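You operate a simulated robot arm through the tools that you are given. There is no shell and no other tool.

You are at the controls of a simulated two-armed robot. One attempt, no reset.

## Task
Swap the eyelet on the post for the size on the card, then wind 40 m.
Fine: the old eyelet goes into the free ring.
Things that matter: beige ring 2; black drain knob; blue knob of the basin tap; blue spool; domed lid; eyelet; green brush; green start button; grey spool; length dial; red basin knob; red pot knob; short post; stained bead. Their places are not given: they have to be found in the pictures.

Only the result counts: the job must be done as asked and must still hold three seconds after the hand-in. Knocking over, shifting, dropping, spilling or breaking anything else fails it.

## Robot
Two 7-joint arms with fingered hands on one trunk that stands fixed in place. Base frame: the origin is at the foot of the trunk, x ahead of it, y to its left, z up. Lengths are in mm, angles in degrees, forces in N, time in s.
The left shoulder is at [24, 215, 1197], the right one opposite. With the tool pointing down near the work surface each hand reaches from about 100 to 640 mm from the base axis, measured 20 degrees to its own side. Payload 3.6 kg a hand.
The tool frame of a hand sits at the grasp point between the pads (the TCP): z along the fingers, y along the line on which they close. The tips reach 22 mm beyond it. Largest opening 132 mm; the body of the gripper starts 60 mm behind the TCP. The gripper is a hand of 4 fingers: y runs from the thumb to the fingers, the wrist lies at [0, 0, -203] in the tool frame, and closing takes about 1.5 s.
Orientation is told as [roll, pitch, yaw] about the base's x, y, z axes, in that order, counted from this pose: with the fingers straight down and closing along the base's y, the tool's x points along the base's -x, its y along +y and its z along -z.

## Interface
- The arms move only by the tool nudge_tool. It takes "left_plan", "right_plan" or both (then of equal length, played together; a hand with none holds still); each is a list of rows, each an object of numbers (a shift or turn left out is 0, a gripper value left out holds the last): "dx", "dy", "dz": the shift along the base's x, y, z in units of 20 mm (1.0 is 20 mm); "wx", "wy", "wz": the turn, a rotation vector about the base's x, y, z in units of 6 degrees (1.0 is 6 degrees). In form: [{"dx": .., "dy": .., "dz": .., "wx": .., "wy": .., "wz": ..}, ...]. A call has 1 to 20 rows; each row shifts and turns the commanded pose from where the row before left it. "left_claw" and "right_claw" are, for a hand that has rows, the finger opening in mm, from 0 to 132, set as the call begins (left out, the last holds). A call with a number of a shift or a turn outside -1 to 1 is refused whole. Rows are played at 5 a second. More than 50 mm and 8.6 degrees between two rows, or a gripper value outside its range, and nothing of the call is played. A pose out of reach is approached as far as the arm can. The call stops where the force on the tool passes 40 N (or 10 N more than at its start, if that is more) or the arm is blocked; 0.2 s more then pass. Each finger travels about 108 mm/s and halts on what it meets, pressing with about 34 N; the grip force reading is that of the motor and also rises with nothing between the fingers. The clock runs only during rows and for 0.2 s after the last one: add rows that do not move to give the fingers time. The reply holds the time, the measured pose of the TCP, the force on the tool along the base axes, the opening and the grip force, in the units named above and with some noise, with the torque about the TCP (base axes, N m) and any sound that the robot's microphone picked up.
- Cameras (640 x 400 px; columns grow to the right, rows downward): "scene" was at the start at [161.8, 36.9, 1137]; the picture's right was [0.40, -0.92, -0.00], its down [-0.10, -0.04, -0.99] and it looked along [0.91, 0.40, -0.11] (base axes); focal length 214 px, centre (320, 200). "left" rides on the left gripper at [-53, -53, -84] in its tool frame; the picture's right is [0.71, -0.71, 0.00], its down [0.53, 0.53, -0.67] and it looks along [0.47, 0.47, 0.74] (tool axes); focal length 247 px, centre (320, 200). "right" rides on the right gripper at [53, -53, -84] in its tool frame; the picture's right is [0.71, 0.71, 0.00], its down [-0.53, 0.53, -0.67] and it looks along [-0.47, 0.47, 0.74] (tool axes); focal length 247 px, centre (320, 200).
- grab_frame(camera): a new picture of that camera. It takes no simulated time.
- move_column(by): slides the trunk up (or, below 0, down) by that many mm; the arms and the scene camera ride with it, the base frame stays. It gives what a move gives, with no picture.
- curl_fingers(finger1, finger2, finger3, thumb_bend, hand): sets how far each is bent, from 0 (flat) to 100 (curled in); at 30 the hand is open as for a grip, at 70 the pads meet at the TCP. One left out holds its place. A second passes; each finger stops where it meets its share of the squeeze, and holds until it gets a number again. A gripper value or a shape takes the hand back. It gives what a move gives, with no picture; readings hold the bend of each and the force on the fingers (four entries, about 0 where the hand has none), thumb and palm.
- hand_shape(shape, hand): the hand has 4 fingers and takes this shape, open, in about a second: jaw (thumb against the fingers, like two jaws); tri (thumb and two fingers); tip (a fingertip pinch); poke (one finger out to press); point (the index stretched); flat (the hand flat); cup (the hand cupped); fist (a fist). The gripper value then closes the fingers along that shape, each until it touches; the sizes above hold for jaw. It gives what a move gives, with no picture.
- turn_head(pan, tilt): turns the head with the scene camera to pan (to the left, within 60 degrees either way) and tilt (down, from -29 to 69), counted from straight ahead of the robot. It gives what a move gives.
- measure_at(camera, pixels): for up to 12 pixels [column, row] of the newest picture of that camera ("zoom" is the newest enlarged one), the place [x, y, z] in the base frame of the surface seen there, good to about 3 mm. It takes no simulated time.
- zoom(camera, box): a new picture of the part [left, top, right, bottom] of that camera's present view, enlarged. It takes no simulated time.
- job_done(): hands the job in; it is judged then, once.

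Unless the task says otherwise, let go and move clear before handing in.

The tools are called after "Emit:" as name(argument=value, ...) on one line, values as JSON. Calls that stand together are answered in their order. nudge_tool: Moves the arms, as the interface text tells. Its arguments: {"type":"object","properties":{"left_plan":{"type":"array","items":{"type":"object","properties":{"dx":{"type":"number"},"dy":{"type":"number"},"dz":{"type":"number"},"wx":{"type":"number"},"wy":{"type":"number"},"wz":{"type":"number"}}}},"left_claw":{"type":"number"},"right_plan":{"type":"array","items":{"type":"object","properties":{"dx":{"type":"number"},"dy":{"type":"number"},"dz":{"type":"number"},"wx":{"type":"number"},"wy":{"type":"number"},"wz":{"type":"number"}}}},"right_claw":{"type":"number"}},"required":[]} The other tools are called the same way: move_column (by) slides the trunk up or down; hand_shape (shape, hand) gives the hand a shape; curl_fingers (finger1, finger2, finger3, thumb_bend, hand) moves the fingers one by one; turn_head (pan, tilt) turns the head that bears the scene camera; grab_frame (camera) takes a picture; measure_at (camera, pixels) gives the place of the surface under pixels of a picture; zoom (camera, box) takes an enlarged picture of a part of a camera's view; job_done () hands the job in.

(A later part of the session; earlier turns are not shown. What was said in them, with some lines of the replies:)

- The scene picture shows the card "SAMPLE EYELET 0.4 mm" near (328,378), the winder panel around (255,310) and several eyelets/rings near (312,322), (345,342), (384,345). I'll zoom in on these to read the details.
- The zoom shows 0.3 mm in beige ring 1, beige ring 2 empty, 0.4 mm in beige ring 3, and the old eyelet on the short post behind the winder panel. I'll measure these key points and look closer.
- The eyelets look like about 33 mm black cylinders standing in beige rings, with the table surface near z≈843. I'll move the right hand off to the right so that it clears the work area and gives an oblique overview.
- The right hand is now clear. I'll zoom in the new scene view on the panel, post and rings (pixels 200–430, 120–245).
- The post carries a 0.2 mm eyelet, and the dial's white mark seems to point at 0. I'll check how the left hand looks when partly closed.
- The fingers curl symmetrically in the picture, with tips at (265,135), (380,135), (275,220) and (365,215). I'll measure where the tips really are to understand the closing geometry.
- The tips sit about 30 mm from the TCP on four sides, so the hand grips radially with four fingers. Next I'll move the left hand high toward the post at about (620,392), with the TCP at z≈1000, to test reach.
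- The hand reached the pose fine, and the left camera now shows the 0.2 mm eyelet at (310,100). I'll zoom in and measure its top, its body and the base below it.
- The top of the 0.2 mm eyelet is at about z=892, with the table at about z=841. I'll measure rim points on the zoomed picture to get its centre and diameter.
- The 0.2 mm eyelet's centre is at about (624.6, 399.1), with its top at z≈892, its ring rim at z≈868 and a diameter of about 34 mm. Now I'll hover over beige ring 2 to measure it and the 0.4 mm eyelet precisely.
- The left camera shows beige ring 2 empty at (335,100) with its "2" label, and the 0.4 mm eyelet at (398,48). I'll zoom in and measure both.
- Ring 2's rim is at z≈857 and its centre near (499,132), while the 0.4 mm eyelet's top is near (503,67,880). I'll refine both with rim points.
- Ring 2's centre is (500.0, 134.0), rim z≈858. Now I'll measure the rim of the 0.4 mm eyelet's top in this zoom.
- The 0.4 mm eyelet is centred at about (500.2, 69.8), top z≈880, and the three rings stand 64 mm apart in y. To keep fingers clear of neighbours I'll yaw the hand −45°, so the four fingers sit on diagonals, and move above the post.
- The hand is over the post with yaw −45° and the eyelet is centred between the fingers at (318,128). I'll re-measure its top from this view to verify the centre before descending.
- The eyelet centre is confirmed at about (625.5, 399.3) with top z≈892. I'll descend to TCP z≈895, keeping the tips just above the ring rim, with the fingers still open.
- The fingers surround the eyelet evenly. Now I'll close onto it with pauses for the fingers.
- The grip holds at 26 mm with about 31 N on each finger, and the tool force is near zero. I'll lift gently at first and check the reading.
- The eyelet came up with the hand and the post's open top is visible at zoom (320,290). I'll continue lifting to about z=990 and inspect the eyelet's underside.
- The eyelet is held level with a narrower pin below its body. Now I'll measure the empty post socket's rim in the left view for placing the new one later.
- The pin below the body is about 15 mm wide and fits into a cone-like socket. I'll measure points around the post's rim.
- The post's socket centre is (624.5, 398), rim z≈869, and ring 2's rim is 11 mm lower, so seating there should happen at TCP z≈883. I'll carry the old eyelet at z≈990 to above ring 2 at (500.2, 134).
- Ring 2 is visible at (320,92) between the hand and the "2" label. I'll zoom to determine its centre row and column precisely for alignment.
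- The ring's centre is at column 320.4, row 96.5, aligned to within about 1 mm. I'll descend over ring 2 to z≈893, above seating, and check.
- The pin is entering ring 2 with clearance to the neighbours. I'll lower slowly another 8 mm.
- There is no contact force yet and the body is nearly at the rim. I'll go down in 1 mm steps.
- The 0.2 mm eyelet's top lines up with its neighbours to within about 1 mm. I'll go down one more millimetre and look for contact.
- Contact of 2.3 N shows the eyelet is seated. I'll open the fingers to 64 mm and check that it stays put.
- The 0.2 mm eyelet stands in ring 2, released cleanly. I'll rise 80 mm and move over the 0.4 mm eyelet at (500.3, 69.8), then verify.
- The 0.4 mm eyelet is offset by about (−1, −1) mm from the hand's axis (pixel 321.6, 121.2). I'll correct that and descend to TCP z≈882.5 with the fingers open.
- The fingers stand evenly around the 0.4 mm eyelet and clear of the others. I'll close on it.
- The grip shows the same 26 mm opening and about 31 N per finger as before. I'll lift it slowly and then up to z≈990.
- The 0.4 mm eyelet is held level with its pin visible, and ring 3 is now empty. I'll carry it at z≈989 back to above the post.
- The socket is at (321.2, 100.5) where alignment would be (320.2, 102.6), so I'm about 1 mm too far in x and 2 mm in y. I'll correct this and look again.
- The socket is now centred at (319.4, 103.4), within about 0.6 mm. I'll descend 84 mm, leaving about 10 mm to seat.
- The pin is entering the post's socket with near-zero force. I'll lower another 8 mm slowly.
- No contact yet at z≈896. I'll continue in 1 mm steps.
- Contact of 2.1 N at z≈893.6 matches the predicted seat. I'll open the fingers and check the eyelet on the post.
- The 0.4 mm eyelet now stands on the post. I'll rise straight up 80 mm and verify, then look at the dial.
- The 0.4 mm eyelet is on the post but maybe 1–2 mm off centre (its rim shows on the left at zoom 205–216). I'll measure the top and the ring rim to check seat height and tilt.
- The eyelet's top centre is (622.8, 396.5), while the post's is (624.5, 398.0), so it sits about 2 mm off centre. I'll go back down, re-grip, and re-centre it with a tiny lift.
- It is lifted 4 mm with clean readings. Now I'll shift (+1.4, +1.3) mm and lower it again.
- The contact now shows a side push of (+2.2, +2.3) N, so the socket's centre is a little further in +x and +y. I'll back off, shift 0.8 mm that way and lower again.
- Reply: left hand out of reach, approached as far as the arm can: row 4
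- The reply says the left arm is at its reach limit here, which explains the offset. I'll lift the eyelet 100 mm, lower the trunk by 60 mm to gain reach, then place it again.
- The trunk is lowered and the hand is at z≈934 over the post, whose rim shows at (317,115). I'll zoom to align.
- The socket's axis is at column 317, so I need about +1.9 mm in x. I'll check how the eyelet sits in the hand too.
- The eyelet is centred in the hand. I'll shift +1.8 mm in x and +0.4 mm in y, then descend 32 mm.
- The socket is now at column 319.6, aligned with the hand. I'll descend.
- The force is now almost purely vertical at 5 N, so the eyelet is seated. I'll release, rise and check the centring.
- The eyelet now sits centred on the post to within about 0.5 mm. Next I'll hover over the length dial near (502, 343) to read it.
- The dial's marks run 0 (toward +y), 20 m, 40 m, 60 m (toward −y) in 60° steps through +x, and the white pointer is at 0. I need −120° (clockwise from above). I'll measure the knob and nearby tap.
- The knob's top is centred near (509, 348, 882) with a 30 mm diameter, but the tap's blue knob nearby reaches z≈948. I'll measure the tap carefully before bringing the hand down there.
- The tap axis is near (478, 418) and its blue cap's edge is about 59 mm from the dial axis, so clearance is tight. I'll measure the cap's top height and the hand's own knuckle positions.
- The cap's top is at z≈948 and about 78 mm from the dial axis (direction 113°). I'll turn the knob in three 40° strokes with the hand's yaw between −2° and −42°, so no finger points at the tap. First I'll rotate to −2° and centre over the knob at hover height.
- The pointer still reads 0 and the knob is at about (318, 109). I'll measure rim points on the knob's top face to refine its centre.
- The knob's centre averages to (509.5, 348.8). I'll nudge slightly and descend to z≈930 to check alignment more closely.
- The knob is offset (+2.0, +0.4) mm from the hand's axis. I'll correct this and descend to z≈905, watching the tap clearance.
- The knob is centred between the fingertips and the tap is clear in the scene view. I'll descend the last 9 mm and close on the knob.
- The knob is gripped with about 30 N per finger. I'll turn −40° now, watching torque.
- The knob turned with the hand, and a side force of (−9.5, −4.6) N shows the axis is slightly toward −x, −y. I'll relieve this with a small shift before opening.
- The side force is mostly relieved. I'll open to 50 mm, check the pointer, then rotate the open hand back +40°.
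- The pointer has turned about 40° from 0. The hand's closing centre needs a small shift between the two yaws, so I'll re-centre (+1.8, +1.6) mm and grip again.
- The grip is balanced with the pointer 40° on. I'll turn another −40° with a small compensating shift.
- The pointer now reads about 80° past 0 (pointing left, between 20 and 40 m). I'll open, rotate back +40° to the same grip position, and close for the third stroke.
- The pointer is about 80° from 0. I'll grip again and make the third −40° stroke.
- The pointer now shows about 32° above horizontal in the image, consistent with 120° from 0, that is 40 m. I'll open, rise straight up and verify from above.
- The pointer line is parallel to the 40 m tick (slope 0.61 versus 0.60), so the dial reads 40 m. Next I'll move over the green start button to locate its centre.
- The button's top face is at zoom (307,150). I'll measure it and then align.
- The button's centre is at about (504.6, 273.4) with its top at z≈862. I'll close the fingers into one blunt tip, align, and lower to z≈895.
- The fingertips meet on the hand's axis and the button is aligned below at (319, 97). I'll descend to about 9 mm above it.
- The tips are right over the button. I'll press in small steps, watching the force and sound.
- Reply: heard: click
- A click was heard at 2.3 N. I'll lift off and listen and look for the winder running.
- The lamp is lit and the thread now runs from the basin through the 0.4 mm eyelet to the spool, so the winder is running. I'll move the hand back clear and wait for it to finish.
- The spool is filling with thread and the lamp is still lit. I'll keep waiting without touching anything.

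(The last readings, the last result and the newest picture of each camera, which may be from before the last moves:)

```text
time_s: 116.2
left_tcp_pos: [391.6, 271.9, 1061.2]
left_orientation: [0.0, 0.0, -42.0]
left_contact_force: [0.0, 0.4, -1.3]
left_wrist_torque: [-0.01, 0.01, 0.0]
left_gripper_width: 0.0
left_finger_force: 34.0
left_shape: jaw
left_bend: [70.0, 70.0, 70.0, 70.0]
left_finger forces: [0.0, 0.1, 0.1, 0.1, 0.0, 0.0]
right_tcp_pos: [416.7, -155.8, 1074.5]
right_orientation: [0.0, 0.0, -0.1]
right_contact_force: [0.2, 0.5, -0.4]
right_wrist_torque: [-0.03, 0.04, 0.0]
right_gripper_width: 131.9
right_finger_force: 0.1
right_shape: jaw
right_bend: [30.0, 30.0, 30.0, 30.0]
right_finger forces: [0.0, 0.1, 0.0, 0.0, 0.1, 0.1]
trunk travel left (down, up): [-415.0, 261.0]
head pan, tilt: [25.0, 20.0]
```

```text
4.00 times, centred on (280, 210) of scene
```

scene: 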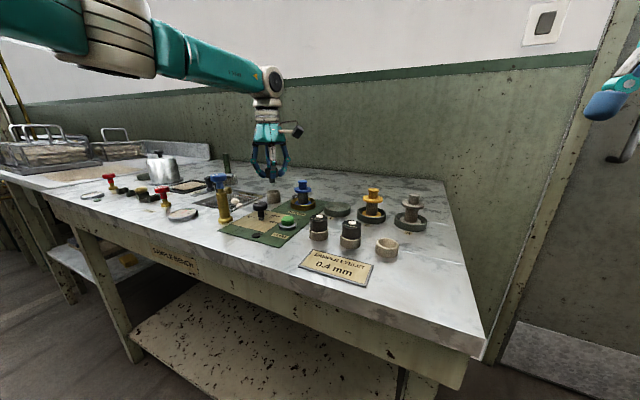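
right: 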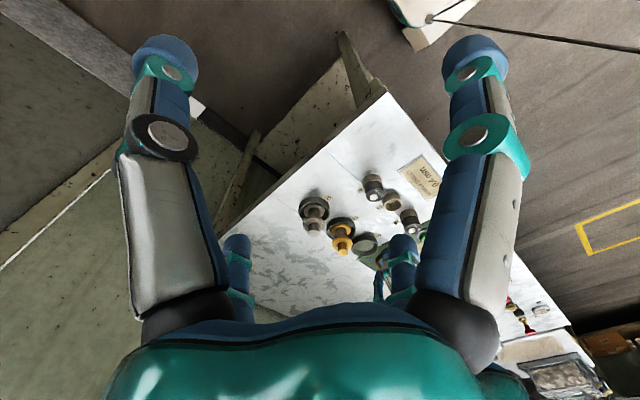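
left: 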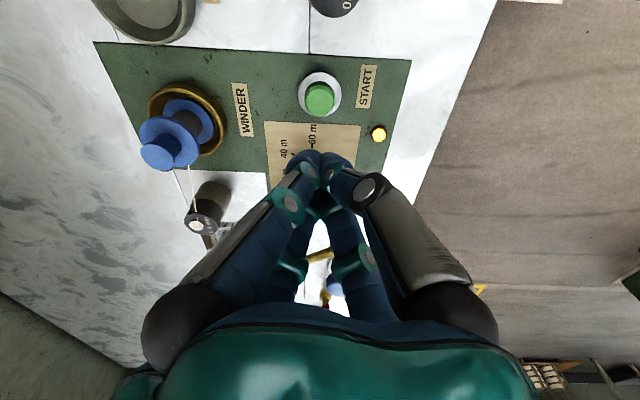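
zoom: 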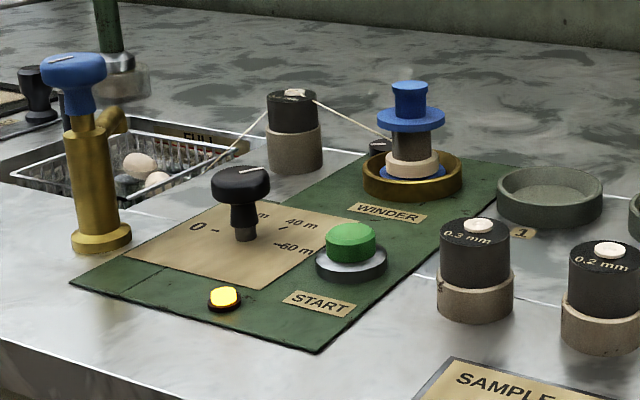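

The lamp is still lit and the small black counter behind the spool at (380,147) is turning. I'll keep waiting.

Emit:
nudge_tool(left_plan=[{}, {}, {}, {}, {}, {}, {}, {}, {}, {}, {}, {}, {}, {}, {}, {}, {}, {}, {}, {}])

Emit:
nudge_tool(left_plan=[{}, {}, {}, {}, {}, {}, {}, {}, {}, {}, {}, {}, {}, {}, {}, {}, {}, {}, {}, {}])

Emit:
zoom(camera="scene", box=[220, 160, 340, 260])

```text
time_s: 120.4
left_tcp_pos: [391.1, 272.6, 1060.6]
left_orientation: [-0.1, -0.1, -42.2]
left_contact_force: [0.5, -0.3, 0.7]
left_wrist_torque: [0.0, 0.02, 0.01]
left_gripper_width: 0.0
left_finger_force: 33.9
left_shape: jaw
left_bend: [70.0, 70.0, 70.0, 70.0]
left_finger forces: [0.0, 0.1, 0.1, 0.1, 0.0, 0.0]
right_tcp_pos: [416.2, -155.9, 1074.8]
right_orientation: [0.0, 0.0, 0.0]
right_contact_force: [0.3, -0.5, 0.6]
right_wrist_torque: [0.0, 0.01, 0.01]
right_gripper_width: 131.7
right_finger_force: 0.1
right_shape: jaw
right_bend: [30.0, 30.0, 30.0, 30.0]
right_finger forces: [0.1, 0.0, 0.0, 0.1, 0.0, 0.1]
trunk travel left (down, up): [-415.0, 261.0]
head pan, tilt: [25.0, 20.0]
```

```text
time_s: 124.6
left_tcp_pos: [391.4, 272.3, 1060.3]
left_orientation: [-0.1, 0.0, -42.0]
left_contact_force: [-0.5, 0.5, 0.4]
left_wrist_torque: [0.02, 0.03, -0.02]
left_gripper_width: 0.0
left_finger_force: 34.1
left_shape: jaw
left_bend: [70.0, 70.0, 70.0, 70.0]
left_finger forces: [0.1, 0.1, 0.0, 0.0, 0.1, 0.0]
right_tcp_pos: [417.1, -155.5, 1075.1]
right_orientation: [0.0, 0.2, 0.0]
right_contact_force: [-0.5, 1.1, -0.1]
right_wrist_torque: [0.01, 0.02, 0.01]
right_gripper_width: 132.0
right_finger_force: 0.1
right_shape: jaw
right_bend: [30.0, 30.0, 30.0, 30.0]
right_finger forces: [0.0, 0.0, 0.0, 0.1, 0.0, 0.0]
trunk travel left (down, up): [-415.0, 261.0]
head pan, tilt: [25.0, 20.0]
```

```text
4.00 times, centred on (280, 210) of scene
```

zoom: 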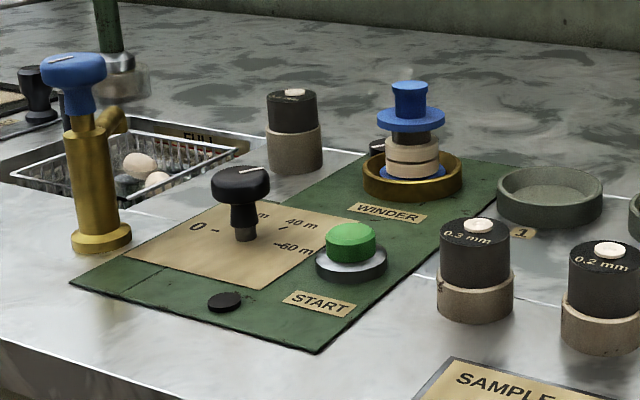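

The lamp is off, the thread is gone and the spool carries two bands, so 40 m has been wound. I'll take a last overall look to check that everything is in place.

Emit:
grab_frame(camera="scene")

Emit:
zoom(camera="scene", box=[230, 170, 430, 290])

Emit:
zoom(camera="scene", box=[60, 150, 260, 270])

```text
taken
```

scene: 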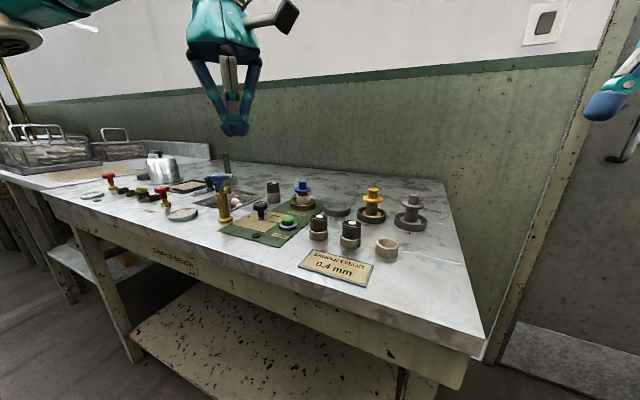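

```text
3.20 times, centred on (330, 230) of scene
```

zoom: 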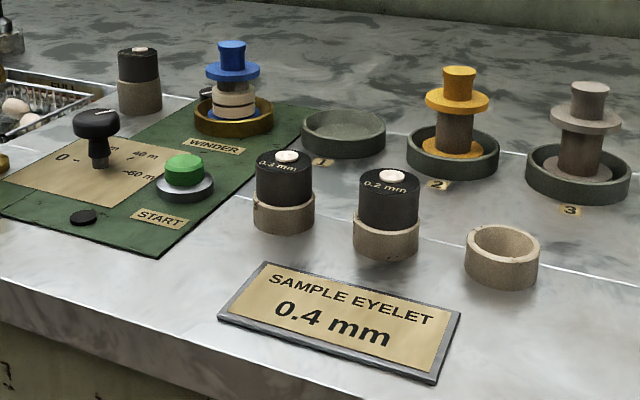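

```text
3.20 times, centred on (160, 210) of scene
```

zoom: 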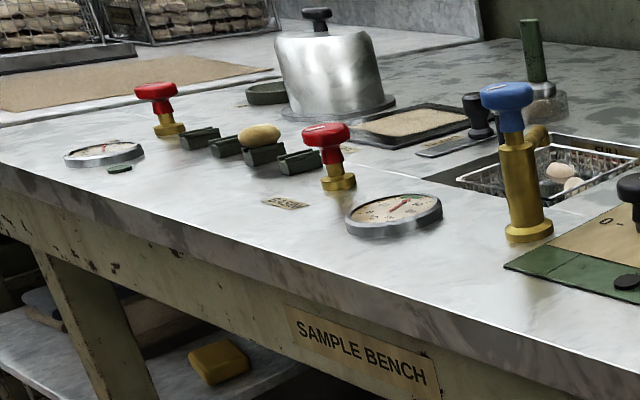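

The final pictures show the 0.4 mm eyelet on the post and the 0.2 mm one in beige ring 2. The spool has its two bands, the lamp is off, and nothing else has moved. Both hands are empty and clear, so I'm handing in.

Emit:
job_done()

```text
The job is handed in.
```

The job is done and handed in: the eyelet is swapped and the winder has run its 40 m. I haven't seen the judge's result.

- **Eyelet swap:** the old 0.2 mm eyelet is in beige ring 2. The 0.4 mm eyelet named on the card is on the short post. It sat about 2 mm off centre at first, because the left arm was at its reach limit. I lowered the trunk 60 mm and placed it again, and it now sits within about 0.5 mm of centre.
- **Winding:** I turned the length dial from 0 to 40 m and pressed the green start button, which clicked. The winder ran with thread going through the new eyelet, then stopped on its own. The lamp is off and the blue spool has two bands of thread on it.
- **Rest of the bench:** the last pictures show nothing else moved. Both hands are empty and clear of the bench.
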